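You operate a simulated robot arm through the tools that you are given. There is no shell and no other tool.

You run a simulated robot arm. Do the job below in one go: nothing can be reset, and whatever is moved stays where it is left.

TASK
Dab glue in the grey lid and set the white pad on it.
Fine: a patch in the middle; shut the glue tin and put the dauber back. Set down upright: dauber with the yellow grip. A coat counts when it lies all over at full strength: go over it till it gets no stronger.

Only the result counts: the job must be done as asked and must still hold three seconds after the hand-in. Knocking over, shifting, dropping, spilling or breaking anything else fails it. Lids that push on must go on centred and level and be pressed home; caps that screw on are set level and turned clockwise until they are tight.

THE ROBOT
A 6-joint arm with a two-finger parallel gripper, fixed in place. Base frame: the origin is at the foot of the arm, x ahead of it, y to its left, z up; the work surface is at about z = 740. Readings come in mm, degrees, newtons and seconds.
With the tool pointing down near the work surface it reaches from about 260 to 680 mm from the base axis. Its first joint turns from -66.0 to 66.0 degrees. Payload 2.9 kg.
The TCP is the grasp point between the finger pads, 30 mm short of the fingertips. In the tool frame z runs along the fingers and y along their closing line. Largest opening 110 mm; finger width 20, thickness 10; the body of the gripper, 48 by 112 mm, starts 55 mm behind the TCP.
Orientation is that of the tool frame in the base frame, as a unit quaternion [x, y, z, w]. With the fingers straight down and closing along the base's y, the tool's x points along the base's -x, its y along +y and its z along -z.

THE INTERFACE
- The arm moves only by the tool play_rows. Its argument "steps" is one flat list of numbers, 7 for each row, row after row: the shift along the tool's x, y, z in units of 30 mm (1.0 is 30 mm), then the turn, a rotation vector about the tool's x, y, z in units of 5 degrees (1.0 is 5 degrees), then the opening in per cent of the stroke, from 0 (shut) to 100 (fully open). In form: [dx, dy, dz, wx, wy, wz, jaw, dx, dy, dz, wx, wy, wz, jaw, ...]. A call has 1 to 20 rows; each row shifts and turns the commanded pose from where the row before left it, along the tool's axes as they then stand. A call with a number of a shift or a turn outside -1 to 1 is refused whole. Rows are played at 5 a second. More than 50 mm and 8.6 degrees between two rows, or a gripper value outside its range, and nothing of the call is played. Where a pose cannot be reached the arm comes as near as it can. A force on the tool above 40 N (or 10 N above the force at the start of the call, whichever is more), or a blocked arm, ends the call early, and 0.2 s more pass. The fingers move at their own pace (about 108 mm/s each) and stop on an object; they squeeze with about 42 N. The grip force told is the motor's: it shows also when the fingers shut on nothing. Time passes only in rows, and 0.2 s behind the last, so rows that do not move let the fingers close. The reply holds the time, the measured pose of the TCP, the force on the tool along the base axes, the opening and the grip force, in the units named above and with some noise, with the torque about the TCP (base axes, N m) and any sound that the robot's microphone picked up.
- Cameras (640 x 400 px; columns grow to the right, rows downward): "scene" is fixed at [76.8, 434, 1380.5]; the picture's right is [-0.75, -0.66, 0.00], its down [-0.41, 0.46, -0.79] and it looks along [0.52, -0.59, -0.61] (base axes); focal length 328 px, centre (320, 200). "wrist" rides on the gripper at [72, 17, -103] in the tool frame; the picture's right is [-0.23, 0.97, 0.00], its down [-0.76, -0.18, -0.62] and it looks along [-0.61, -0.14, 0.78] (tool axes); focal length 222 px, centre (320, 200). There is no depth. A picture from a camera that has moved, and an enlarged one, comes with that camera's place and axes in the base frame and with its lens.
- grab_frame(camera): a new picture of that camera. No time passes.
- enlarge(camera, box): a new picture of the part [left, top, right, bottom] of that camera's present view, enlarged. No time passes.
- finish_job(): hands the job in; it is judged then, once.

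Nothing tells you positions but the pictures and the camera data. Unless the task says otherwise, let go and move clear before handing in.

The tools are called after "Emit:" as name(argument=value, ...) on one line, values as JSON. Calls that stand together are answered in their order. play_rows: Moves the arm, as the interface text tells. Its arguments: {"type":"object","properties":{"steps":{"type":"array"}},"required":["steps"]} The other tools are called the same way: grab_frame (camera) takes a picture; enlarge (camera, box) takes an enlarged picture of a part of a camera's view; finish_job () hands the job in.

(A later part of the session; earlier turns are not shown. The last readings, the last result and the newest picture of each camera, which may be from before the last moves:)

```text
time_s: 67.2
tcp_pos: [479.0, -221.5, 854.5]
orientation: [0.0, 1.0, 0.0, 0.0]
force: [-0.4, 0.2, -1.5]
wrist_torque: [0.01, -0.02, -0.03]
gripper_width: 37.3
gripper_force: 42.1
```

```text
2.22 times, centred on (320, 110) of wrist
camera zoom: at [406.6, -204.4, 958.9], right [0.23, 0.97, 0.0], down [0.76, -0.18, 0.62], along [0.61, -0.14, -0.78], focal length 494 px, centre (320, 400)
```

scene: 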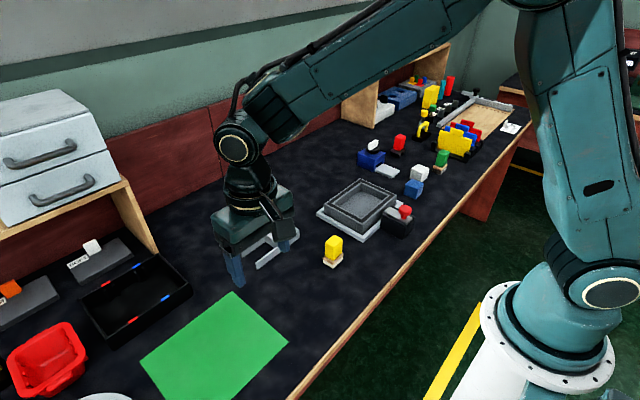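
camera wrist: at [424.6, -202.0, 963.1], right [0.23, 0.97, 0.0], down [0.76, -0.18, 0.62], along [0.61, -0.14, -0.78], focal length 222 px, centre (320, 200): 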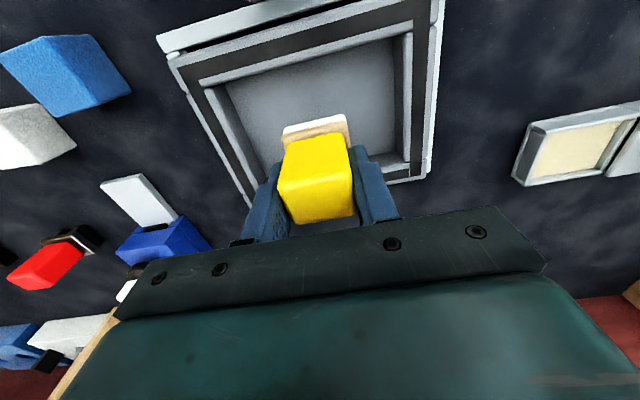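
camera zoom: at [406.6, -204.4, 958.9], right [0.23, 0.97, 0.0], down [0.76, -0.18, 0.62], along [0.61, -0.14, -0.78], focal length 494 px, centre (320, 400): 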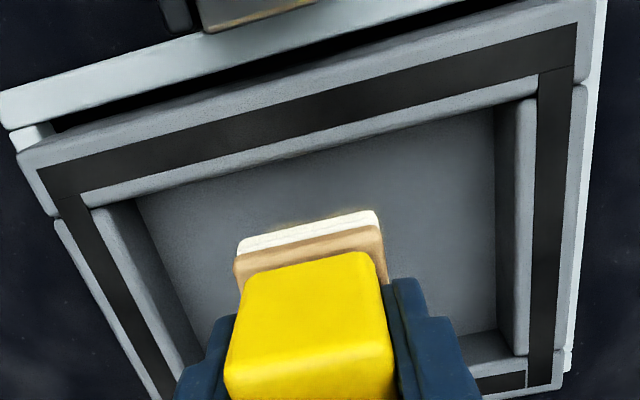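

The patch isn't getting stronger, so the dauber is probably spent. I go back to the tin to recharge and look at the patch unobstructed.

Emit:
play_rows(steps=[-0.35, 0.89, -0.1, 0, 0, 0, 0, -0.35, 0.89, 0, 0, 0, 0, 0, -0.35, 0.89, 0, 0, 0, 0, 0, -0.35, 0.89, 0, 0, 0, 0, 0, -0.38, 0.89, 0, 0, 0, 0, 0, -0.4, 0.89, 0, 0, 0, 0, 0, -0.4, 0.89, 0, 0, 0, 0, 0, -0.4, 0.89, 0, 0, 0, 0, 0, -0.4, 0.89, 0, 0, 0, 0, 0, 0, 0, 0, 0, 0, 0, 0])

Emit:
enlarge(camera="scene", box=[330, 170, 400, 230])

Emit:
grab_frame(camera="wrist")

```text
time_s: 69.4
tcp_pos: [581.1, 21.1, 857.4]
orientation: [0.0, 1.0, 0.001, 0.001]
force: [-0.1, 0.1, -0.2]
wrist_torque: [0.03, 0.0, 0.0]
gripper_width: 37.1
gripper_force: 42.0
```

```text
6.67 times, centred on (365, 200) of scene
camera zoom: at [76.8, 434.0, 1380.5], right [-0.75, -0.66, 0.0], down [-0.41, 0.46, -0.79], along [0.52, -0.59, -0.61], focal length 2183 px, centre (20, 200)
```

zoom: 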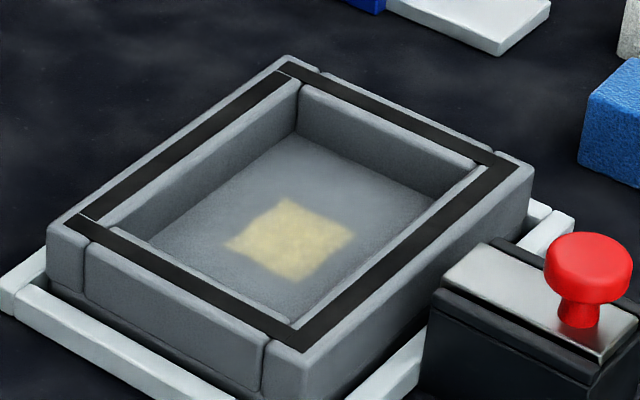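

```text
taken
camera wrist: at [509.5, 38.0, 961.2], right [0.23, 0.97, 0.0], down [0.76, -0.18, 0.62], along [0.61, -0.14, -0.78], focal length 222 px, centre (320, 200)
```

wrist: 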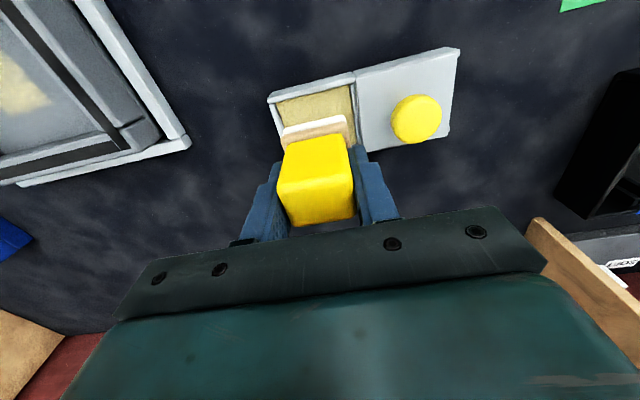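

The patch is about 40 × 46 mm, centred at about (496,−220). I dip again.

Emit:
play_rows(steps=[-0.04, -0.04, 0.8, 0, 0, 0, 0, 0, 0, 0.55, 0, 0, 0, 0, 0, 0, 0.12, 0, 0, 0, 0, 0, 0, 0, 0, 0, 0, 0, 0, 0, 0, 0, 0, 0, 0, 0, 0, 0, 0, 0, 0, 0])

Emit:
play_rows(steps=[0, 0, -0.15, 0, 0, 0, 0, 0, 0, 0.15, 0, 0, 0, 0, 0, 0, 0, 0, 0, 0, 0, 0, 0, 0, 0, 0, 0, 0, 0, 0, -0.15, 0, 0, 0, 0, 0, 0, -0.5, 0, 0, 0, 0, 0, 0, -0.8, 0, 0, 0, 0, 0, 0, 0, 0, 0, 0, 0])

Emit:
enlarge(camera="scene", box=[245, 190, 325, 260])

```text
time_s: 70.8
tcp_pos: [581.2, 18.7, 814.2]
orientation: [0.0, 1.0, 0.0, 0.0]
force: [0.9, 0.2, -1.6]
wrist_torque: [0.03, 0.02, -0.04]
gripper_width: 37.4
gripper_force: 42.2
```

```text
time_s: 72.6
tcp_pos: [580.4, 19.4, 860.3]
orientation: [0.0, 1.0, 0.0, 0.0]
force: [-0.1, 0.2, -0.8]
wrist_torque: [0.04, 0.04, 0.0]
gripper_width: 37.2
gripper_force: 42.1
```

```text
5.71 times, centred on (285, 225) of scene
camera zoom: at [76.8, 434.0, 1380.5], right [-0.75, -0.66, 0.0], down [-0.41, 0.46, -0.79], along [0.52, -0.59, -0.61], focal length 1871 px, centre (520, 57)
```

zoom: 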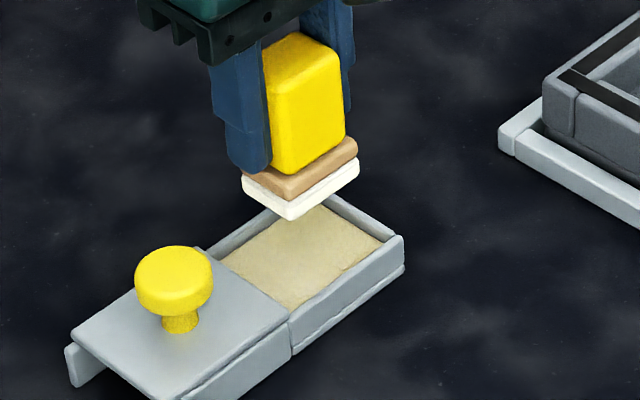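

At 814 there was no contact this time — the dauber has slid up a little in the grip. I descend in small steps until I feel contact.

Emit:
play_rows(steps=[-0.05, 0, 0.8, 0, 0, 0, 0, 0, 0, 0.72, 0, 0, 0, 0, 0, 0, 0.04, 0, 0, 0, 0, 0, 0, 0, 0, 0, 0, 0])

Emit:
play_rows(steps=[0, 0, 0.05, 0, 0, 0, 0, 0, 0, 0, 0, 0, 0, 0])

Emit:
play_rows(steps=[0, 0, 0.05, 0, 0, 0, 0, 0, 0, 0, 0, 0, 0, 0])

```text
time_s: 73.6
tcp_pos: [584.0, 17.0, 813.0]
orientation: [0.0, 1.0, 0.0, 0.002]
force: [-3.9, -0.2, 15.2]
wrist_torque: [-0.04, 0.04, 0.0]
gripper_width: 37.3
gripper_force: 41.6
```

```text
time_s: 74.2
tcp_pos: [583.2, 18.5, 811.9]
orientation: [0.0, 1.0, -0.001, 0.003]
force: [-10.3, -0.9, 33.7]
wrist_torque: [-0.07, 0.12, -0.02]
gripper_width: 37.2
gripper_force: 42.3
```

```text
time_s: 74.8
tcp_pos: [584.2, 17.6, 812.7]
orientation: [0.0, 1.0, 0.0, 0.004]
force: [-6.4, -1.5, 35.2]
wrist_torque: [-0.1, -0.04, -0.01]
gripper_width: 37.5
gripper_force: 41.8
```

Emit:
play_rows(steps=[0, 0, -0.05, 0, 0, 0, 0, 0, 0, 0, 0, 0, 0, 0, 0, 0, -0.3, 0, 0, 0, 0, 0, 0, -0.5, 0, 0, 0, 0, 0, 0, -0.8, 0, 0, 0, 0, 0.32, -0.885, 0, 0, 0, 0, 0, 0.32, -0.885, 0, 0, 0, 0, 0, 0.32, -0.885, 0, 0, 0, 0, 0, 0.32, -0.885, 0, 0, 0, 0, 0, 0.32, -0.885, 0, 0, 0, 0, 0, 0.32, -0.885, 0, 0, 0, 0, 0, 0.32, -0.885, 0, 0, 0, 0, 0, 0.32, -0.885, 0, 0, 0, 0, 0, 0.35, -0.885, 0, 0, 0, 0, 0, 0, 0, 0, 0, 0, 0, 0])

Emit:
play_rows(steps=[0, 0, 0.8, 0, 0, 0, 0, 0, 0, 0.65, 0, 0, 0, 0, 0, 0, 0, 0, 0, 0, 0])

```text
time_s: 78.0
tcp_pos: [498.1, -224.3, 856.2]
orientation: [0.001, 1.0, -0.001, 0.0]
force: [-0.3, -0.2, -1.1]
wrist_torque: [-0.02, -0.01, -0.03]
gripper_width: 37.3
gripper_force: 41.7
```

```text
time_s: 78.8
tcp_pos: [497.6, -221.0, 814.7]
orientation: [-0.001, 1.0, 0.0, 0.001]
force: [-0.7, -0.5, 0.5]
wrist_torque: [-0.05, 0.02, 0.01]
gripper_width: 36.9
gripper_force: 41.6
```

Emit:
play_rows(steps=[0, 0, 0.05, 0, 0, 0, 0, 0, 0, 0, 0, 0, 0, 0])

Emit:
play_rows(steps=[0, 0, 0.05, 0, 0, 0, 0, 0, 0, 0, 0, 0, 0, 0])

```text
time_s: 79.4
tcp_pos: [497.5, -221.2, 814.3]
orientation: [0.001, 1.0, -0.001, 0.002]
force: [-2.1, -0.4, 18.2]
wrist_torque: [-0.01, -0.08, 0.01]
gripper_width: 37.4
gripper_force: 41.8
```

```text
time_s: 80.0
tcp_pos: [497.8, -221.8, 813.8]
orientation: [0.0, 1.0, -0.001, 0.003]
force: [-2.9, -0.2, 30.8]
wrist_torque: [0.09, -0.17, 0.01]
gripper_width: 37.2
gripper_force: 42.7
```

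Emit:
play_rows(steps=[0, 0, -0.2, 0, 0, 0, 0, -0.27, 0, 0, 0, 0, 0, 0, 0, 0, 0.2, 0, 0, 0, 0, 0, 0, 0, 0, 0, 0, 0, 0, 0, -0.2, 0, 0, 0, 0, 0.53, 0, 0, 0, 0, 0, 0, 0, 0, 0.2, 0, 0, 0, 0, 0, 0, 0, 0, 0, 0, 0])

Emit:
play_rows(steps=[0, 0, -0.2, 0, 0, 0, 0, 0, 0, -0.5, 0, 0, 0, 0, 0, 0, -0.8, 0, 0, 0, 0, 1, 0, 0, 0, 0, 0, 0, 1, 0, 0, 0, 0, 0, 0, 0, 0, 0, 0, 0, 0, 0])

Emit:
enlarge(camera="scene", box=[330, 170, 400, 230])

Emit:
enlarge(camera="wrist", box=[200, 60, 440, 240])

```text
time_s: 81.8
tcp_pos: [488.9, -220.9, 813.8]
orientation: [0.0, 1.0, 0.0, 0.002]
force: [-10.7, 5.7, 40.4]
wrist_torque: [0.25, 0.21, 0.06]
gripper_width: 37.3
gripper_force: 41.7
```

```text
time_s: 83.2
tcp_pos: [428.7, -220.7, 855.0]
orientation: [0.0, 1.0, 0.0, 0.001]
force: [-0.5, 0.0, -0.6]
wrist_torque: [0.02, 0.02, 0.01]
gripper_width: 37.2
gripper_force: 42.0
```

```text
6.67 times, centred on (365, 200) of scene
camera zoom: at [76.8, 434.0, 1380.5], right [-0.75, -0.66, 0.0], down [-0.41, 0.46, -0.79], along [0.52, -0.59, -0.61], focal length 2183 px, centre (20, 200)
```

zoom: 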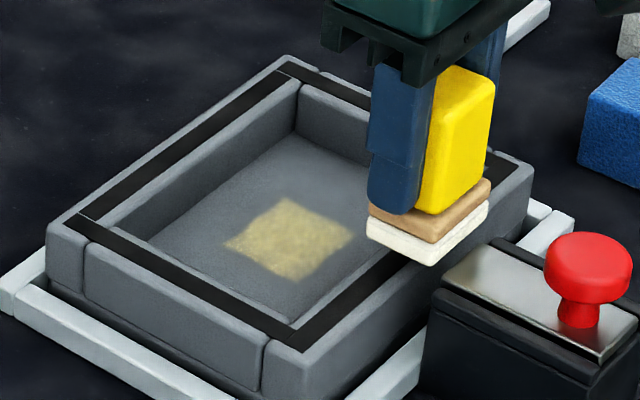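

```text
2.22 times, centred on (320, 150) of wrist
camera zoom: at [356.0, -203.4, 959.1], right [0.23, 0.97, 0.0], down [0.76, -0.18, 0.62], along [0.61, -0.14, -0.78], focal length 494 px, centre (320, 311)
```

zoom: 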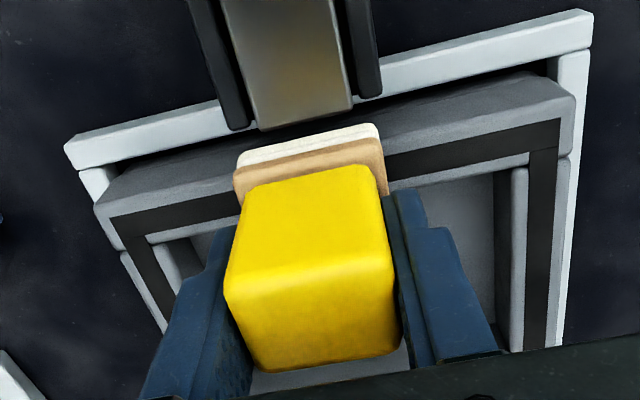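

Emit:
enlarge(camera="scene", box=[350, 195, 375, 220])

```text
16.00 times, centred on (362, 208) of scene
camera zoom: at [76.8, 434.0, 1380.5], right [-0.75, -0.66, 0.0], down [-0.41, 0.46, -0.79], along [0.52, -0.59, -0.61], focal length 5239 px, centre (-360, 80)
```

zoom: 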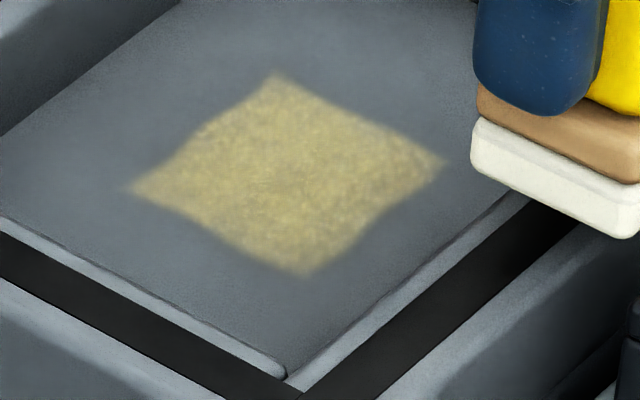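

Emit:
play_rows(steps=[-0.7, 0.1, 0, 0, 0, 0, 0, -0.7, 0.3, 0, 0, 0, 0, 0, -0.6, 0.85, 0, 0, 0, 0, 0, -0.5, 0.9, 0, 0, 0, 0, 0, -0.45, 0.95, 0, 0, 0, 0, 0, -0.45, 0.95, 0, 0, 0, 0, 0, -0.45, 0.95, 0, 0, 0, 0, 0, -0.43, 0.95, 0, 0, 0, 0, 0, -0.43, 0.95, 0, 0, 0, 0, 0, -0.43, 0.95, 0, 0, 0, 0, 0, 0, 0.1, 0, 0, 0, 0, 0, 0, 0, 0, 0, 0, 0, 0])

Emit:
enlarge(camera="scene", box=[350, 195, 375, 220])

```text
time_s: 85.8
tcp_pos: [582.6, 17.4, 855.3]
orientation: [0.0, 1.0, 0.0, 0.0]
force: [-0.6, -0.4, -0.4]
wrist_torque: [-0.01, 0.0, -0.02]
gripper_width: 37.3
gripper_force: 42.7
```

```text
16.00 times, centred on (362, 208) of scene
camera zoom: at [76.8, 434.0, 1380.5], right [-0.75, -0.66, 0.0], down [-0.41, 0.46, -0.79], along [0.52, -0.59, -0.61], focal length 5239 px, centre (-360, 80)
```

zoom: 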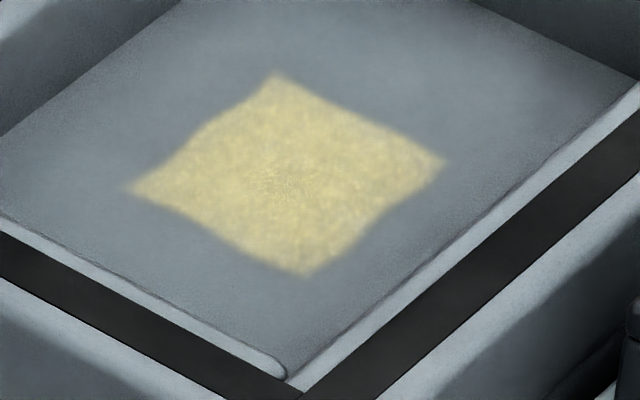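

Emit:
play_rows(steps=[0, 0, 0.8, 0, 0, 0, 0, 0, 0, 0.6, 0, 0, 0, 0, 0, 0, 0, 0, 0, 0, 0])

Emit:
play_rows(steps=[0, 0, 0.04, 0, 0, 0, 0, 0, 0, 0, 0, 0, 0, 0])

Emit:
play_rows(steps=[0, 0, 0.04, 0, 0, 0, 0, 0, 0, 0, 0, 0, 0, 0])

```text
time_s: 86.6
tcp_pos: [583.6, 16.0, 812.8]
orientation: [-0.001, 1.0, 0.001, 0.0]
force: [0.3, 0.3, -1.2]
wrist_torque: [0.01, -0.02, 0.01]
gripper_width: 37.0
gripper_force: 42.5
```

```text
time_s: 87.2
tcp_pos: [582.6, 16.2, 811.8]
orientation: [0.0, 1.0, 0.0, 0.001]
force: [-1.3, -1.4, 4.2]
wrist_torque: [-0.18, -0.05, 0.0]
gripper_width: 37.3
gripper_force: 42.1
```

```text
time_s: 87.8
tcp_pos: [582.7, 17.0, 811.8]
orientation: [0.001, 1.0, 0.0, 0.001]
force: [0.4, -3.2, 10.6]
wrist_torque: [-0.26, -0.16, -0.11]
gripper_width: 37.6
gripper_force: 42.1
```

Emit:
play_rows(steps=[0, 0, 0.04, 0, 0, 0, 0, 0, 0, 0, 0, 0, 0, 0])

Emit:
play_rows(steps=[0, 0, -0.3, 0, 0, 0, 0, 0, 0, -0.5, 0, 0, 0, 0, 0, 0, -0.7, 0, 0, 0, 0, 0.32, -0.885, 0, 0, 0, 0, 0, 0.32, -0.885, 0, 0, 0, 0, 0, 0.32, -0.885, 0, 0, 0, 0, 0, 0.32, -0.885, 0, 0, 0, 0, 0, 0.32, -0.885, 0, 0, 0, 0, 0, 0.32, -0.885, 0, 0, 0, 0, 0, 0.32, -0.885, 0, 0, 0, 0, 0, 0.32, -0.885, 0, 0, 0, 0, 0, 0.34, -0.84, 0, 0, 0, 0, 0, 0, 0, 0, 0, 0, 0, 0])

Emit:
enlarge(camera="scene", box=[330, 170, 400, 230])

Emit:
enlarge(camera="wrist", box=[220, 60, 420, 210])

```text
time_s: 88.4
tcp_pos: [582.9, 17.5, 811.4]
orientation: [0.0, 1.0, 0.0, 0.001]
force: [-2.1, -5.0, 24.2]
wrist_torque: [-0.26, -0.24, -0.1]
gripper_width: 37.1
gripper_force: 42.2
```

```text
time_s: 91.2
tcp_pos: [495.4, -219.2, 857.2]
orientation: [0.0, 1.0, 0.0, 0.0]
force: [-0.7, 0.4, -0.9]
wrist_torque: [-0.01, 0.02, -0.02]
gripper_width: 37.2
gripper_force: 42.2
```

```text
6.67 times, centred on (365, 200) of scene
camera zoom: at [76.8, 434.0, 1380.5], right [-0.75, -0.66, 0.0], down [-0.41, 0.46, -0.79], along [0.52, -0.59, -0.61], focal length 2183 px, centre (20, 200)
```

zoom: 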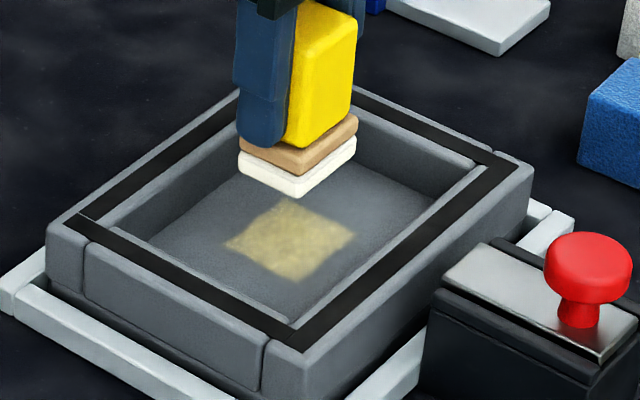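

```text
2.67 times, centred on (320, 135) of wrist
camera zoom: at [422.5, -202.8, 960.9], right [0.23, 0.97, 0.0], down [0.76, -0.18, 0.62], along [0.61, -0.14, -0.78], focal length 592 px, centre (320, 373)
```

zoom: 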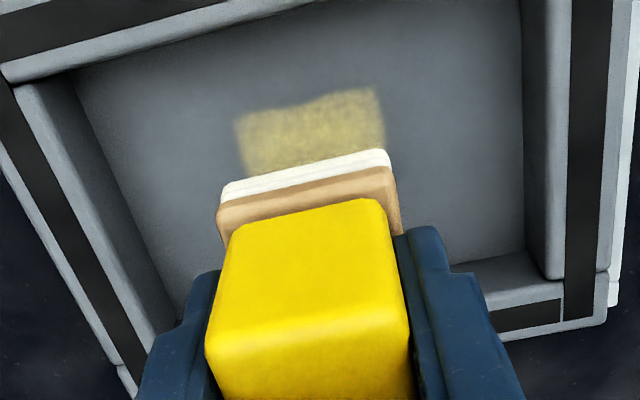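

Emit:
play_rows(steps=[0, 0, 0.8, 0, 0, 0, 0, 0, 0, 0.65, 0, 0, 0, 0, 0, 0, 0, 0, 0, 0, 0])

Emit:
play_rows(steps=[0, 0, 0.05, 0, 0, 0, 0, 0, 0, 0, 0, 0, 0, 0])

```text
time_s: 92.0
tcp_pos: [495.7, -218.5, 813.7]
orientation: [0.0, 1.0, 0.0, 0.001]
force: [-1.2, 0.6, 6.0]
wrist_torque: [-0.04, 0.0, -0.03]
gripper_width: 37.2
gripper_force: 42.1
```

```text
time_s: 92.6
tcp_pos: [496.1, -219.9, 813.5]
orientation: [-0.001, 1.0, -0.001, 0.002]
force: [-8.1, 7.3, 34.3]
wrist_torque: [0.25, 0.01, 0.06]
gripper_width: 37.2
gripper_force: 42.2
```

Emit:
play_rows(steps=[-0.27, 0, -0.2, 0, 0, 0, 0, 0, 0, 0.18, 0, 0, 0, 0, 0, 0, 0, 0, 0, 0, 0, 0.54, 0, -0.2, 0, 0, 0, 0, 0, 0, 0.2, 0, 0, 0, 0, 0, 0, 0, 0, 0, 0, 0, -0.27, 0, -0.2, 0, 0, 0, 0, 0, 0, 0.2, 0, 0, 0, 0, 0, 0, 0, 0, 0, 0, 0])

Emit:
play_rows(steps=[0, 0, -0.2, 0, 0, 0, 0, 0, 0, -0.5, 0, 0, 0, 0, 0, 0, -0.7, 0, 0, 0, 0, 0.6, 0, 0, 0, 0, 0, 0, 0.7, 0, 0, 0, 0, 0, 0, 0.7, 0, 0, 0, 0, 0, 0, 0, 0, 0, 0, 0, 0, 0])

Emit:
enlarge(camera="scene", box=[350, 195, 375, 220])

```text
time_s: 94.6
tcp_pos: [495.4, -219.9, 813.4]
orientation: [0.001, 1.0, 0.0, 0.002]
force: [-8.8, 3.8, 33.5]
wrist_torque: [0.16, 0.1, 0.07]
gripper_width: 37.5
gripper_force: 42.5
```

```text
time_s: 96.2
tcp_pos: [434.6, -221.5, 854.7]
orientation: [0.0, 1.0, 0.001, 0.0]
force: [-0.6, -0.8, -1.1]
wrist_torque: [-0.02, -0.03, 0.02]
gripper_width: 37.5
gripper_force: 41.8
```

```text
16.00 times, centred on (362, 208) of scene
camera zoom: at [76.8, 434.0, 1380.5], right [-0.75, -0.66, 0.0], down [-0.41, 0.46, -0.79], along [0.52, -0.59, -0.61], focal length 5239 px, centre (-360, 80)
```

zoom: 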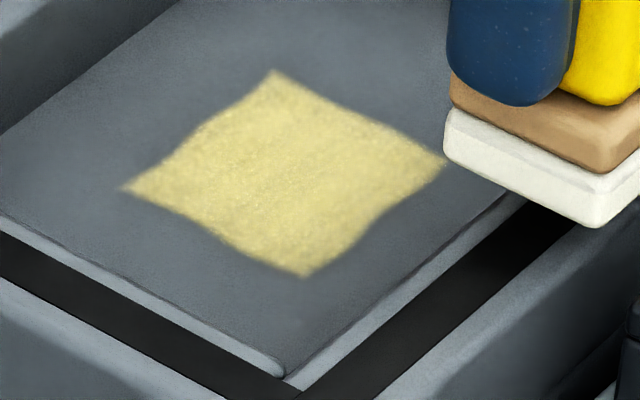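

Clearly stronger. I do another recharge-and-dab round to see whether it still gains.

Emit:
play_rows(steps=[-0.55, 0.1, 0, 0, 0, 0, 0, -0.65, 0.3, 0, 0, 0, 0, 0, -0.6, 0.85, 0, 0, 0, 0, 0, -0.5, 0.9, 0, 0, 0, 0, 0, -0.45, 0.95, 0, 0, 0, 0, 0, -0.45, 0.95, 0, 0, 0, 0, 0, -0.45, 0.95, 0, 0, 0, 0, 0, -0.43, 0.95, 0, 0, 0, 0, 0, -0.43, 0.95, 0, 0, 0, 0, 0, -0.43, 0.95, 0, 0, 0, 0, 0, 0, 0.12, 0, 0, 0, 0, 0, 0, 0, 0.8, 0, 0, 0, 0, 0, 0, 0.6, 0, 0, 0, 0, 0, 0, 0, 0, 0, 0, 0])

Emit:
enlarge(camera="scene", box=[350, 195, 375, 220])

Emit:
play_rows(steps=[0, 0, 0.05, 0, 0, 0, 0, 0, 0, 0, 0, 0, 0, 0])

```text
time_s: 99.2
tcp_pos: [585.1, 17.7, 812.0]
orientation: [0.0, 1.0, 0.0, 0.0]
force: [-0.5, 0.2, 0.5]
wrist_torque: [-0.02, -0.05, -0.01]
gripper_width: 37.4
gripper_force: 41.8
```

```text
16.00 times, centred on (362, 208) of scene
camera zoom: at [76.8, 434.0, 1380.5], right [-0.75, -0.66, 0.0], down [-0.41, 0.46, -0.79], along [0.52, -0.59, -0.61], focal length 5239 px, centre (-360, 80)
```

zoom: 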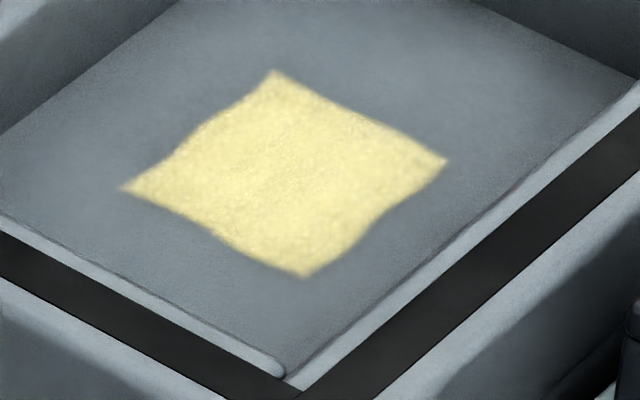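

```text
time_s: 99.8
tcp_pos: [584.5, 17.5, 812.9]
orientation: [0.0, 1.0, -0.001, 0.001]
force: [-4.5, 0.0, 16.7]
wrist_torque: [-0.06, -0.02, 0.02]
gripper_width: 37.1
gripper_force: 41.8
```

Emit:
play_rows(steps=[0, 0, 0.02, 0, 0, 0, 0, 0, 0, -0.3, 0, 0, 0, 0, 0, 0, -0.5, 0, 0, 0, 0, 0, 0, -0.7, 0, 0, 0, 0, 0.32, -0.885, 0, 0, 0, 0, 0, 0.32, -0.885, 0, 0, 0, 0, 0, 0.32, -0.885, 0, 0, 0, 0, 0, 0.32, -0.885, 0, 0, 0, 0, 0, 0.32, -0.885, 0, 0, 0, 0, 0, 0.32, -0.885, 0, 0, 0, 0, 0, 0.32, -0.885, 0, 0, 0, 0, 0, 0.32, -0.885, 0, 0, 0, 0, 0, 0.36, -0.86, 0, 0, 0, 0, 0, 0, 0, 0.8, 0, 0, 0, 0, 0, 0, 0.62, 0, 0, 0, 0, 0, 0, 0, 0, 0, 0, 0])

Emit:
play_rows(steps=[0, 0, 0.05, 0, 0, 0, 0, 0, 0, 0, 0, 0, 0, 0])

```text
time_s: 103.2
tcp_pos: [495.8, -220.2, 813.5]
orientation: [0.0, 1.0, -0.001, 0.001]
force: [-6.4, 0.7, 25.0]
wrist_torque: [0.09, 0.03, 0.03]
gripper_width: 37.1
gripper_force: 42.1
```

```text
time_s: 103.6
tcp_pos: [498.4, -220.7, 814.9]
orientation: [0.0, 1.0, -0.001, 0.003]
force: [0.6, -0.1, 3.7]
wrist_torque: [0.04, -0.07, 0.02]
gripper_width: 37.1
gripper_force: 41.9
stopped in row 2: the force on the tool passed its limit at 42 N (the readings are from after the stop); the commanded pose is now the measured one
```

Emit:
play_rows(steps=[-0.23, 0.13, -0.15, 0, 0, 0, 0, 0, 0, 0.2, 0, 0, 0, 0, 0, 0, 0, 0, 0, 0, 0, 0, -0.26, -0.2, 0, 0, 0, 0, 0, 0, 0.2, 0, 0, 0, 0, 0, 0, 0, 0, 0, 0, 0, 0.46, 0, -0.2, 0, 0, 0, 0, 0, 0, 0.2, 0, 0, 0, 0, 0, 0, 0, 0, 0, 0, 0, 0, 0.26, -0.2, 0, 0, 0, 0, 0, 0, 0.2, 0, 0, 0, 0, 0, 0, 0, 0, 0, 0, 0])

Emit:
play_rows(steps=[-0.23, -0.13, -0.2, 0, 0, 0, 0, 0, 0, -0.5, 0, 0, 0, 0, 0, 0, -0.7, 0, 0, 0, 0, 0.6, 0, 0, 0, 0, 0, 0, 0.7, 0, 0, 0, 0, 0, 0, 0.7, 0, 0, 0, 0, 0, 0, 0, 0, 0, 0, 0, 0, 0])

Emit:
enlarge(camera="scene", box=[350, 195, 375, 220])

```text
time_s: 106.2
tcp_pos: [490.8, -218.2, 813.5]
orientation: [0.001, 1.0, -0.001, 0.004]
force: [-6.1, 2.3, 22.4]
wrist_torque: [0.26, 0.18, 0.05]
gripper_width: 37.3
gripper_force: 42.3
```

```text
time_s: 107.8
tcp_pos: [439.0, -220.1, 851.0]
orientation: [-0.001, 1.0, -0.001, 0.003]
force: [-0.7, -0.3, -0.8]
wrist_torque: [-0.02, 0.02, 0.01]
gripper_width: 37.4
gripper_force: 41.8
```

```text
16.00 times, centred on (362, 208) of scene
camera zoom: at [76.8, 434.0, 1380.5], right [-0.75, -0.66, 0.0], down [-0.41, 0.46, -0.79], along [0.52, -0.59, -0.61], focal length 5239 px, centre (-360, 80)
```

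zoom: 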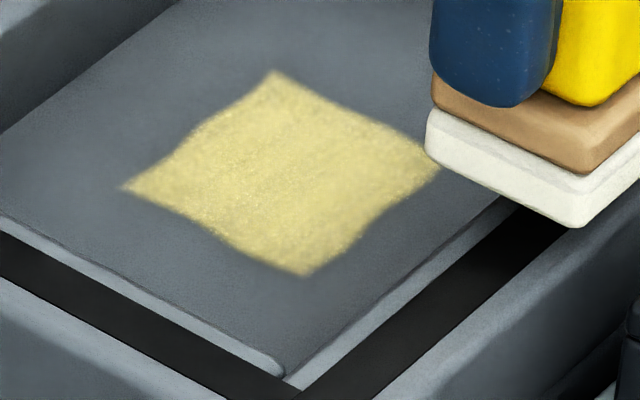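

Emit:
play_rows(steps=[-0.45, 0.1, -0.1, 0, 0.06, 0, 0, -0.6, 0.3, 0, 0, 0, 0, 0, -0.6, 0.85, 0, 0, 0, 0, 0, -0.5, 0.9, 0, 0, 0, 0, 0, -0.45, 0.95, 0, 0, 0, 0, 0, -0.45, 0.95, 0, 0, 0, 0, 0, -0.45, 0.95, 0, 0, 0, 0, 0, -0.43, 0.95, 0, 0, 0, 0, 0, -0.43, 0.95, 0, 0, 0, 0, 0, -0.43, 0.95, 0, 0, 0, 0, 0, 0, 0.1, 0, 0, 0, 0, 0, 0, 0, 0, 0, 0, 0, 0, 0, 0, 0, 0, 0, 0, 0])

Emit:
enlarge(camera="scene", box=[350, 195, 375, 220])

Emit:
enlarge(camera="wrist", box=[0, 0, 200, 150])

```text
time_s: 110.6
tcp_pos: [581.2, 18.1, 854.9]
orientation: [-0.001, 1.0, -0.001, 0.0]
force: [-0.3, 0.4, -0.9]
wrist_torque: [0.02, 0.03, 0.0]
gripper_width: 37.4
gripper_force: 42.0
```

```text
16.00 times, centred on (362, 208) of scene
camera zoom: at [76.8, 434.0, 1380.5], right [-0.75, -0.66, 0.0], down [-0.41, 0.46, -0.79], along [0.52, -0.59, -0.61], focal length 5239 px, centre (-360, 80)
```

zoom: 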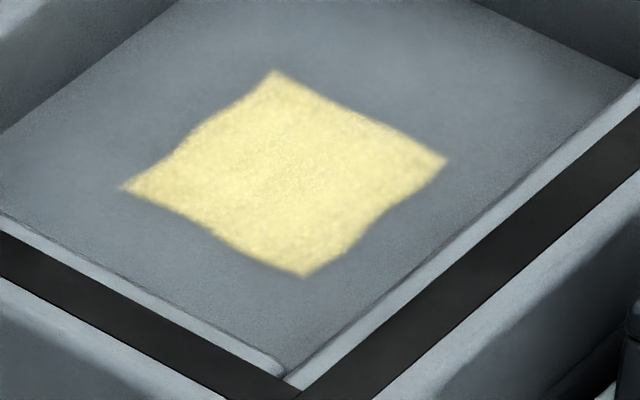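

```text
2.67 times, centred on (100, 75) of wrist
camera zoom: at [509.0, 35.5, 959.7], right [0.23, 0.97, 0.0], down [0.76, -0.18, 0.62], along [0.61, -0.14, -0.78], focal length 592 px, centre (907, 533)
```

zoom: 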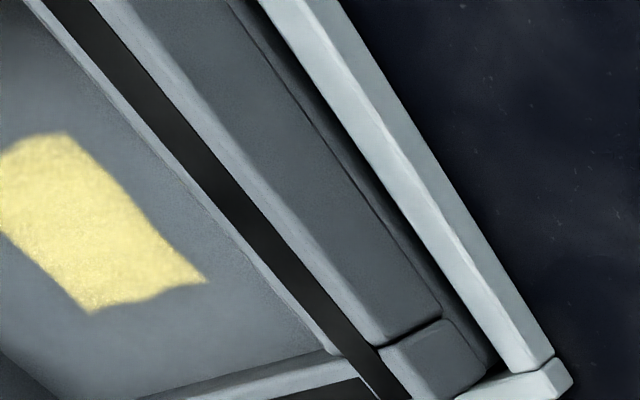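

It looks close to saturated. I do one more full round to be sure it gets no stronger.

Emit:
play_rows(steps=[-0.04, 0, 0.8, 0, 0, 0, 0, 0, 0, 0.58, 0, 0, 0, 0, 0, 0, 0, 0, 0, 0, 0])

Emit:
play_rows(steps=[0, 0, 0.05, 0, 0, 0, 0, 0, 0, 0, 0, 0, 0, 0])

```text
time_s: 111.4
tcp_pos: [581.8, 16.9, 816.1]
orientation: [0.0, 1.0, -0.001, 0.0]
force: [-0.9, -0.3, -0.4]
wrist_torque: [0.01, 0.0, -0.02]
gripper_width: 37.4
gripper_force: 42.2
```

```text
time_s: 112.0
tcp_pos: [581.7, 17.6, 813.8]
orientation: [0.0, 1.0, -0.002, 0.0]
force: [-0.5, 0.0, -1.6]
wrist_torque: [-0.03, -0.02, 0.0]
gripper_width: 37.4
gripper_force: 42.1
```

Emit:
play_rows(steps=[0, 0, 0.05, 0, 0, 0, 0, 0, 0, 0, 0, 0, 0, 0])

Emit:
play_rows(steps=[0, 0, 0.04, 0, 0, 0, 0, 0, 0, 0, 0, 0, 0, 0])

```text
time_s: 112.6
tcp_pos: [582.6, 18.0, 812.1]
orientation: [0.0, 1.0, -0.001, -0.001]
force: [-1.3, 0.8, 4.7]
wrist_torque: [0.06, 0.04, 0.04]
gripper_width: 37.1
gripper_force: 41.8
```

```text
time_s: 113.2
tcp_pos: [582.9, 17.4, 812.0]
orientation: [-0.001, 1.0, -0.001, 0.001]
force: [-6.6, 0.1, 18.9]
wrist_torque: [0.07, 0.0, 0.0]
gripper_width: 37.6
gripper_force: 41.9
```

Emit:
play_rows(steps=[0, 0, -0.3, 0, 0, 0, 0, 0, 0, -0.5, 0, 0, 0, 0, 0, 0, -0.7, 0, 0, 0, 0, 0.32, -0.885, 0, 0, 0, 0, 0, 0.32, -0.885, 0, 0, 0, 0, 0, 0.32, -0.885, 0, 0, 0, 0, 0, 0.32, -0.885, 0, 0, 0, 0, 0, 0.32, -0.885, 0, 0, 0, 0, 0, 0.32, -0.885, 0, 0, 0, 0, 0, 0.32, -0.885, 0, 0, 0, 0, 0, 0.32, -0.885, 0, 0, 0, 0, 0, 0.32, -0.84, 0, 0, 0, 0, 0, 0, 0, 0.8, 0, 0, 0, 0, 0, 0, 0.6, 0, 0, 0, 0, 0, 0, 0, 0, 0, 0, 0])

Emit:
play_rows(steps=[0, 0, 0.04, 0, 0, 0, 0, 0, 0, 0, 0, 0, 0, 0])

```text
time_s: 116.4
tcp_pos: [495.9, -221.1, 814.2]
orientation: [0.0, 1.0, -0.001, 0.0]
force: [-1.4, 0.2, -1.4]
wrist_torque: [-0.01, 0.0, 0.0]
gripper_width: 37.1
gripper_force: 42.7
```

```text
time_s: 117.0
tcp_pos: [496.3, -221.4, 814.6]
orientation: [0.0, 1.0, -0.001, 0.001]
force: [-3.1, 1.1, 13.0]
wrist_torque: [0.12, 0.03, 0.05]
gripper_width: 37.2
gripper_force: 41.6
```

Emit:
play_rows(steps=[0, 0, 0.02, 0, 0, 0, 0, 0, 0, 0, 0, 0, 0, 0, -0.23, 0.13, -0.2, 0, 0, 0, 0, 0, 0, 0.21, 0, 0, 0, 0, 0, 0, 0, 0, 0, 0, 0, 0, -0.26, -0.2, 0, 0, 0, 0, 0, 0, 0.2, 0, 0, 0, 0, 0, 0, 0, 0, 0, 0, 0, 0.46, 0, -0.2, 0, 0, 0, 0, 0, 0, 0.2, 0, 0, 0, 0, 0, 0, 0, 0, 0, 0, 0, 0, 0.26, -0.2, 0, 0, 0, 0, 0, 0, 0.2, 0, 0, 0, 0, 0, 0, 0, 0, 0, 0, 0])

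Emit:
play_rows(steps=[-0.23, -0.13, -0.2, 0, 0, 0, 0, 0, 0, -0.5, 0, 0, 0, 0, 0, 0, -0.8, 0, 0, 0, 0, 0, 0.9, 0, 0, 0, 0, 0, 0, 0.9, 0, 0, 0, 0, 0, 0.1, 0.9, 0, 0, 0, 0, 0, 0.3, 0.9, 0, 0, 0, 0, 0, 0.3, 0.9, 0, 0, 0, 0, 0, 0.5, 0.9, 0, 0, 0, 0, 0, 0.5, 0.9, 0, 0, 0, 0, 0, 0.5, 0.6, 0, 0, 0, 0, 0, 0, 0, 0, 0, 0, 0, 0])

Emit:
enlarge(camera="scene", box=[350, 195, 375, 220])

```text
time_s: 120.0
tcp_pos: [488.6, -216.0, 814.1]
orientation: [0.0, 1.0, -0.002, 0.0]
force: [-9.9, 4.6, 36.3]
wrist_torque: [0.37, 0.18, 0.07]
gripper_width: 37.6
gripper_force: 41.8
```

```text
time_s: 122.6
tcp_pos: [430.6, -10.6, 855.6]
orientation: [0.0, 1.0, -0.001, 0.001]
force: [0.4, -0.5, -1.4]
wrist_torque: [0.02, -0.01, -0.01]
gripper_width: 37.2
gripper_force: 41.7
```

```text
16.00 times, centred on (362, 208) of scene
camera zoom: at [76.8, 434.0, 1380.5], right [-0.75, -0.66, 0.0], down [-0.41, 0.46, -0.79], along [0.52, -0.59, -0.61], focal length 5239 px, centre (-360, 80)
```

zoom: 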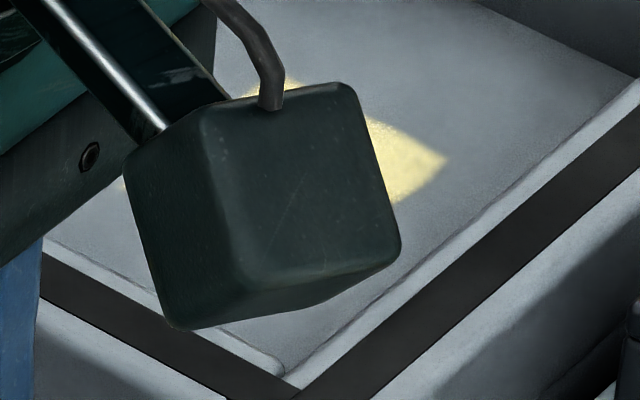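

Emit:
play_rows(steps=[0, 1, 0, 0, 0, 0, 0, 0, 1, 0, 0, 0, 0, 0, 0, 1, 0, 0, 0, 0, 0, 0, 0, 0, 0, 0, 0, 0])

Emit:
enlarge(camera="scene", box=[350, 195, 375, 220])

Emit:
enlarge(camera="scene", box=[240, 170, 340, 280])

```text
time_s: 123.6
tcp_pos: [431.7, 78.6, 855.7]
orientation: [0.0, 1.0, -0.001, 0.0]
force: [-0.1, -0.7, -0.8]
wrist_torque: [0.02, 0.01, 0.02]
gripper_width: 37.1
gripper_force: 42.0
```

```text
16.00 times, centred on (362, 208) of scene
camera zoom: at [76.8, 434.0, 1380.5], right [-0.75, -0.66, 0.0], down [-0.41, 0.46, -0.79], along [0.52, -0.59, -0.61], focal length 5239 px, centre (-360, 80)
```

zoom: 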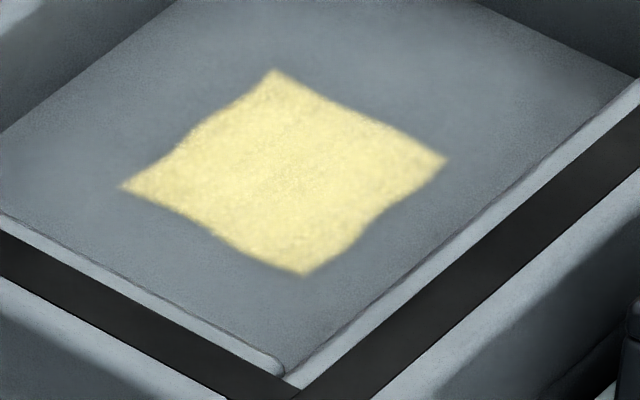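

```text
3.64 times, centred on (290, 225) of scene
camera zoom: at [76.8, 434.0, 1380.5], right [-0.75, -0.66, 0.0], down [-0.41, 0.46, -0.79], along [0.52, -0.59, -0.61], focal length 1191 px, centre (429, 109)
```

zoom: 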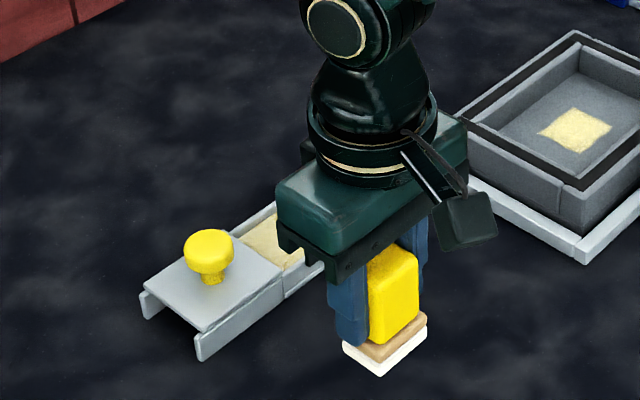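

The coat is unchanged from the round before, so it is at full strength. Now I return the dauber to its original spot and set it down upright.

Emit:
play_rows(steps=[0.03, -1, 0, 0, 0, 0, 0, 0.03, -1, 0, 0, 0, 0, 0, 0, -1, 0, 0, 0, 0, 0, 0, 0, 0, 0, 0, 0, 0])

Emit:
play_rows(steps=[0, 0, 0.8, 0, 0, 0, 0, 0, 0, 0.8, 0, 0, 0, 0, 0, 0, 0.25, 0, 0, 0, 0, 0, 0, 0, 0, 0, 0, 0])

```text
time_s: 124.6
tcp_pos: [429.0, -11.5, 855.6]
orientation: [0.0, 1.0, -0.001, 0.0]
force: [0.3, -0.1, -0.6]
wrist_torque: [0.0, -0.02, 0.01]
gripper_width: 37.3
gripper_force: 42.3
```

```text
time_s: 125.6
tcp_pos: [429.2, -12.1, 801.3]
orientation: [0.0, 1.0, 0.0, 0.0]
force: [-0.4, 0.0, -1.3]
wrist_torque: [-0.01, 0.02, 0.0]
gripper_width: 37.0
gripper_force: 42.3
```

Emit:
play_rows(steps=[0, 0, 0.07, 0, 0, 0, 0, 0, 0, 0.07, 0, 0, 0, 0, 0, 0, 0, 0, 0, 0, 0])

Emit:
enlarge(camera="scene", box=[310, 225, 360, 275])

```text
time_s: 126.4
tcp_pos: [427.0, -12.7, 795.8]
orientation: [0.0, 1.0, -0.001, -0.001]
force: [0.1, -0.9, -0.2]
wrist_torque: [0.03, 0.01, 0.0]
gripper_width: 37.4
gripper_force: 42.1
```

```text
8.00 times, centred on (335, 250) of scene
camera zoom: at [76.8, 434.0, 1380.5], right [-0.75, -0.66, 0.0], down [-0.41, 0.46, -0.79], along [0.52, -0.59, -0.61], focal length 2620 px, centre (200, -200)
```

zoom: 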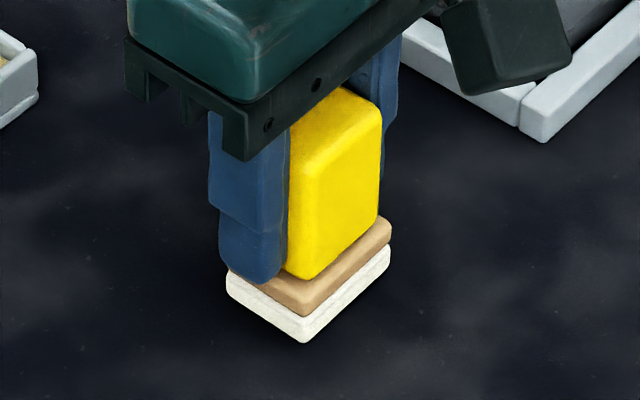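

Emit:
play_rows(steps=[0, 0, 0.04, 0, 0, 0, 0, 0, 0, 0, 0, 0, 0, 0])

Emit:
play_rows(steps=[0, 0, 0.04, 0, 0, 0, 0, 0, 0, 0, 0, 0, 0, 0])

```text
time_s: 127.0
tcp_pos: [428.4, -12.6, 795.5]
orientation: [0.0, 1.0, -0.001, 0.0]
force: [0.1, 0.3, -1.0]
wrist_torque: [0.01, -0.03, 0.0]
gripper_width: 37.3
gripper_force: 41.7
```

```text
time_s: 127.6
tcp_pos: [428.2, -13.1, 795.5]
orientation: [0.001, 1.0, -0.001, 0.0]
force: [-0.4, 0.0, -1.3]
wrist_torque: [0.02, 0.02, -0.02]
gripper_width: 37.3
gripper_force: 42.4
```

Emit:
play_rows(steps=[0, 0, 0.03, 0, 0, 0, 0, 0, 0, 0, 0, 0, 0, 0])

Emit:
play_rows(steps=[0, 0, 0.03, 0, 0, 0, 0, 0, 0, 0, 0, 0, 0, 0])

```text
time_s: 128.2
tcp_pos: [428.8, -13.6, 793.7]
orientation: [0.0, 1.0, 0.0, 0.0]
force: [-4.2, 0.8, 12.7]
wrist_torque: [0.07, 0.06, 0.02]
gripper_width: 37.2
gripper_force: 41.6
```

```text
time_s: 128.8
tcp_pos: [429.0, -13.8, 794.3]
orientation: [0.0, 1.0, -0.002, 0.001]
force: [-6.8, 1.1, 29.2]
wrist_torque: [0.05, -0.09, -0.02]
gripper_width: 37.3
gripper_force: 42.6
```

Contact with the table. I ease off and let go, then rise straight up.

Emit:
play_rows(steps=[0, 0, -0.04, 0, 0, 0, 0, 0, 0, 0, 0, 0, 0, 38, 0, 0, 0, 0, 0, 0, 45, 0, 0, 0, 0, 0, 0, 65, 0, 0, 0, 0, 0, 0, 65, 0, 0, -0.5, 0, 0, 0, 65, 0, 0, -1, 0, 0, 0, 65, 0, 0, -1, 0, 0, 0, 65, 0, 0, 0, 0, 0, 0, 65])

Emit:
enlarge(camera="scene", box=[310, 225, 360, 275])

Emit:
enlarge(camera="wrist", box=[240, 70, 400, 190])

```text
time_s: 130.8
tcp_pos: [429.4, -13.2, 869.4]
orientation: [-0.001, 1.0, -0.001, -0.001]
force: [-0.4, 0.0, 0.0]
wrist_torque: [0.01, -0.04, -0.02]
gripper_width: 71.5
gripper_force: 0.1
```

```text
8.00 times, centred on (335, 250) of scene
camera zoom: at [76.8, 434.0, 1380.5], right [-0.75, -0.66, 0.0], down [-0.41, 0.46, -0.79], along [0.52, -0.59, -0.61], focal length 2620 px, centre (200, -200)
```

zoom: 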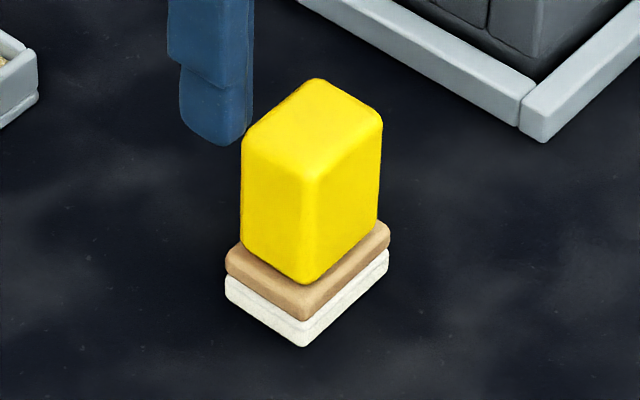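

```text
3.33 times, centred on (320, 130) of wrist
camera zoom: at [355.7, 4.8, 973.7], right [0.23, 0.97, 0.0], down [0.76, -0.18, 0.62], along [0.61, -0.14, -0.78], focal length 740 px, centre (320, 433)
```

zoom: 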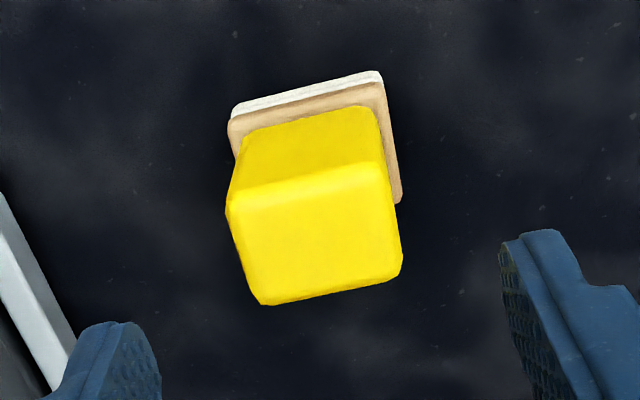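

The dauber stands upright at its old place. Next I shut the tin: move above the yellow knob.

Emit:
play_rows(steps=[-0.85, 0.58, 0, 0, 0, 0, 65, -0.85, 0.58, 0, 0, 0, 0, 65, -0.85, 0.58, 0, 0, 0, 0, 65, -0.85, 0.58, 0, 0, 0, 0, 65, -0.85, 0.58, 0, 0, 0, 0, 65, -0.85, 0.58, 0, 0, 0, 0, 65, 0, 0, 0, 0, 0, 0, 65])

Emit:
enlarge(camera="wrist", box=[220, 60, 440, 220])

```text
time_s: 132.4
tcp_pos: [581.6, 91.5, 869.8]
orientation: [0.001, 1.0, -0.001, 0.0]
force: [-0.1, 0.4, 0.1]
wrist_torque: [0.05, 0.03, 0.01]
gripper_width: 71.5
gripper_force: 0.1
```

```text
2.50 times, centred on (330, 140) of wrist
camera zoom: at [509.5, 109.6, 973.3], right [0.23, 0.97, 0.0], down [0.76, -0.18, 0.62], along [0.61, -0.14, -0.78], focal length 555 px, centre (295, 350)
```

zoom: 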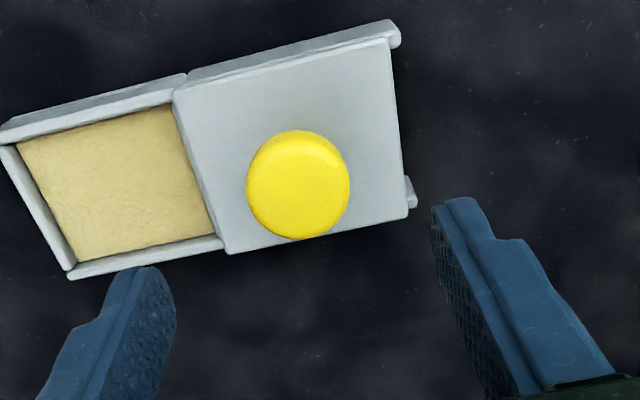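

Emit:
play_rows(steps=[-0.03, 0.08, 0.8, 0, 0, 0, 65, 0, 0, 0.8, 0, 0, 0, 65, 0, 0, 0.66, 0, 0, 0, 65, 0, 0, 0, 0, 0, 0, 65, 0, 0, 0, 0, 0, 0, 40, 0, 0, 0, 0, 0, 0, 20, 0, 0, 0, 0, 0, 0, 0, 0, 0, 0, 0, 0, 0, 0])

Emit:
enlarge(camera="scene", box=[235, 205, 315, 275])

```text
time_s: 134.2
tcp_pos: [584.1, 93.8, 801.1]
orientation: [0.0, 1.0, -0.001, 0.001]
force: [4.3, -0.1, 16.1]
wrist_torque: [0.06, 0.08, -0.09]
gripper_width: 32.8
gripper_force: 44.8
```

```text
5.71 times, centred on (275, 240) of scene
camera zoom: at [76.6, 434.0, 1380.5], right [-0.75, -0.66, 0.0], down [-0.41, 0.46, -0.79], along [0.52, -0.59, -0.61], focal length 1871 px, centre (577, -29)
```

zoom: 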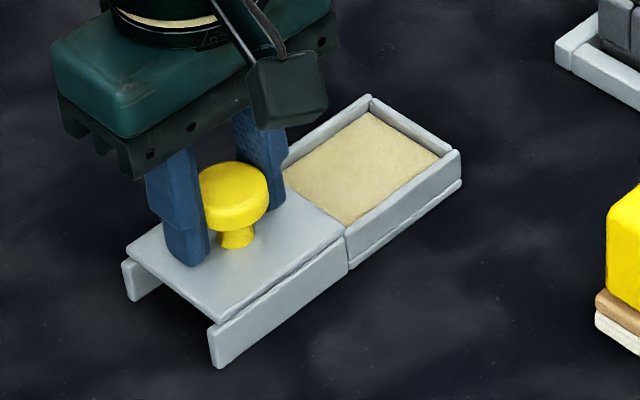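

Emit:
play_rows(steps=[0, -0.05, -0.04, 0, 0, 0, 0, 0, -0.15, 0, 0, 0, 0, 0, 0, -0.15, 0, 0, 0, 0, 0, 0, -0.15, 0, 0, 0, 0, 0, 0, -0.15, 0, 0, 0, 0, 0, 0, -0.15, 0, 0, 0, 0, 0, 0, -0.15, 0, 0, 0, 0, 0, 0, -0.15, 0, 0, 0, 0, 0])

Emit:
enlarge(camera="scene", box=[235, 205, 315, 275])

```text
time_s: 136.0
tcp_pos: [585.2, 59.5, 801.2]
orientation: [0.001, 1.0, -0.001, 0.002]
force: [27.3, 0.9, -16.9]
wrist_torque: [0.01, -0.49, 0.02]
gripper_width: 32.7
gripper_force: 45.2
```

```text
5.71 times, centred on (275, 240) of scene
camera zoom: at [77.7, 434.1, 1380.4], right [-0.75, -0.66, 0.0], down [-0.41, 0.46, -0.79], along [0.52, -0.59, -0.62], focal length 1871 px, centre (577, -29)
```

zoom: 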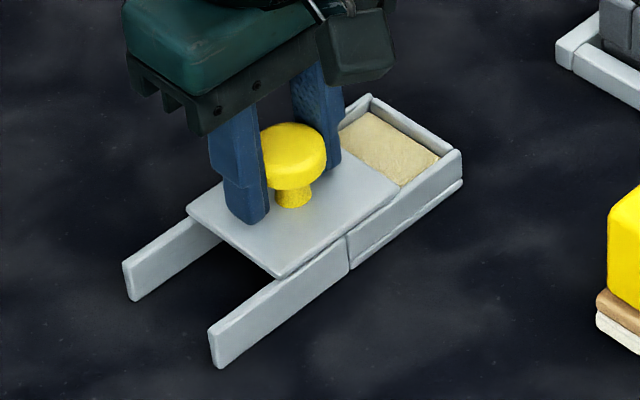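

Emit:
play_rows(steps=[-0.09, -0.05, 0, 0, 0, 0, 0, 0, -0.15, 0, 0, 0, 0, 0, 0, -0.15, 0, 0, 0, 0, 0, 0, -0.15, 0, 0, 0, 0, 0, 0, -0.15, 0, 0, 0, 0, 0, 0, -0.15, 0, 0, 0, 0, 0, 0, -0.15, 0, 0, 0, 0, 0])

Emit:
enlarge(camera="scene", box=[235, 205, 315, 275])

```text
time_s: 137.6
tcp_pos: [584.6, 32.1, 800.4]
orientation: [0.001, 1.0, 0.0, -0.001]
force: [15.0, 1.2, -20.5]
wrist_torque: [0.01, 0.1, 0.01]
gripper_width: 32.8
gripper_force: 44.5
```

```text
5.71 times, centred on (275, 240) of scene
camera zoom: at [77.5, 434.1, 1380.4], right [-0.75, -0.66, 0.0], down [-0.41, 0.46, -0.79], along [0.52, -0.59, -0.62], focal length 1871 px, centre (577, -29)
```

zoom: 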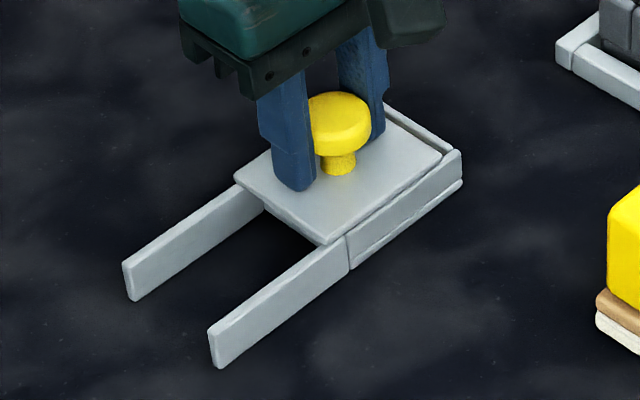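

Emit:
play_rows(steps=[-0.04, -0.1, 0.03, 0, 0, 0, 0, 0, -0.1, 0, 0, 0, 0, 0, 0, -0.1, 0, 0, 0, 0, 0])

Emit:
play_rows(steps=[0, -0.06, 0, 0, 0, 0, 0, 0, 0, 0, 0, 0, 0, 0])

Emit:
enlarge(camera="scene", box=[235, 205, 315, 275])

```text
time_s: 138.4
tcp_pos: [585.5, 23.8, 801.7]
orientation: [0.001, 1.0, -0.001, -0.002]
force: [-11.7, 0.7, 0.1]
wrist_torque: [0.06, 0.16, 0.07]
gripper_width: 32.5
gripper_force: 45.0
```

```text
time_s: 139.0
tcp_pos: [585.6, 21.0, 801.5]
orientation: [0.0, 1.0, -0.001, -0.002]
force: [-18.8, 0.6, 3.1]
wrist_torque: [0.07, 0.48, 0.04]
gripper_width: 32.9
gripper_force: 45.4
```

```text
5.71 times, centred on (275, 240) of scene
camera zoom: at [76.3, 434.0, 1380.5], right [-0.75, -0.66, 0.0], down [-0.41, 0.46, -0.79], along [0.52, -0.59, -0.61], focal length 1871 px, centre (577, -29)
```

zoom: 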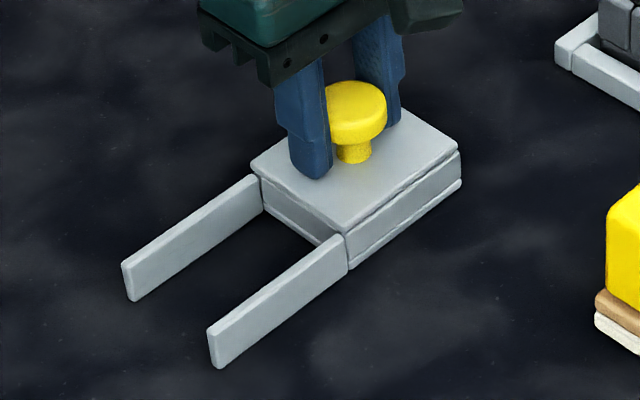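

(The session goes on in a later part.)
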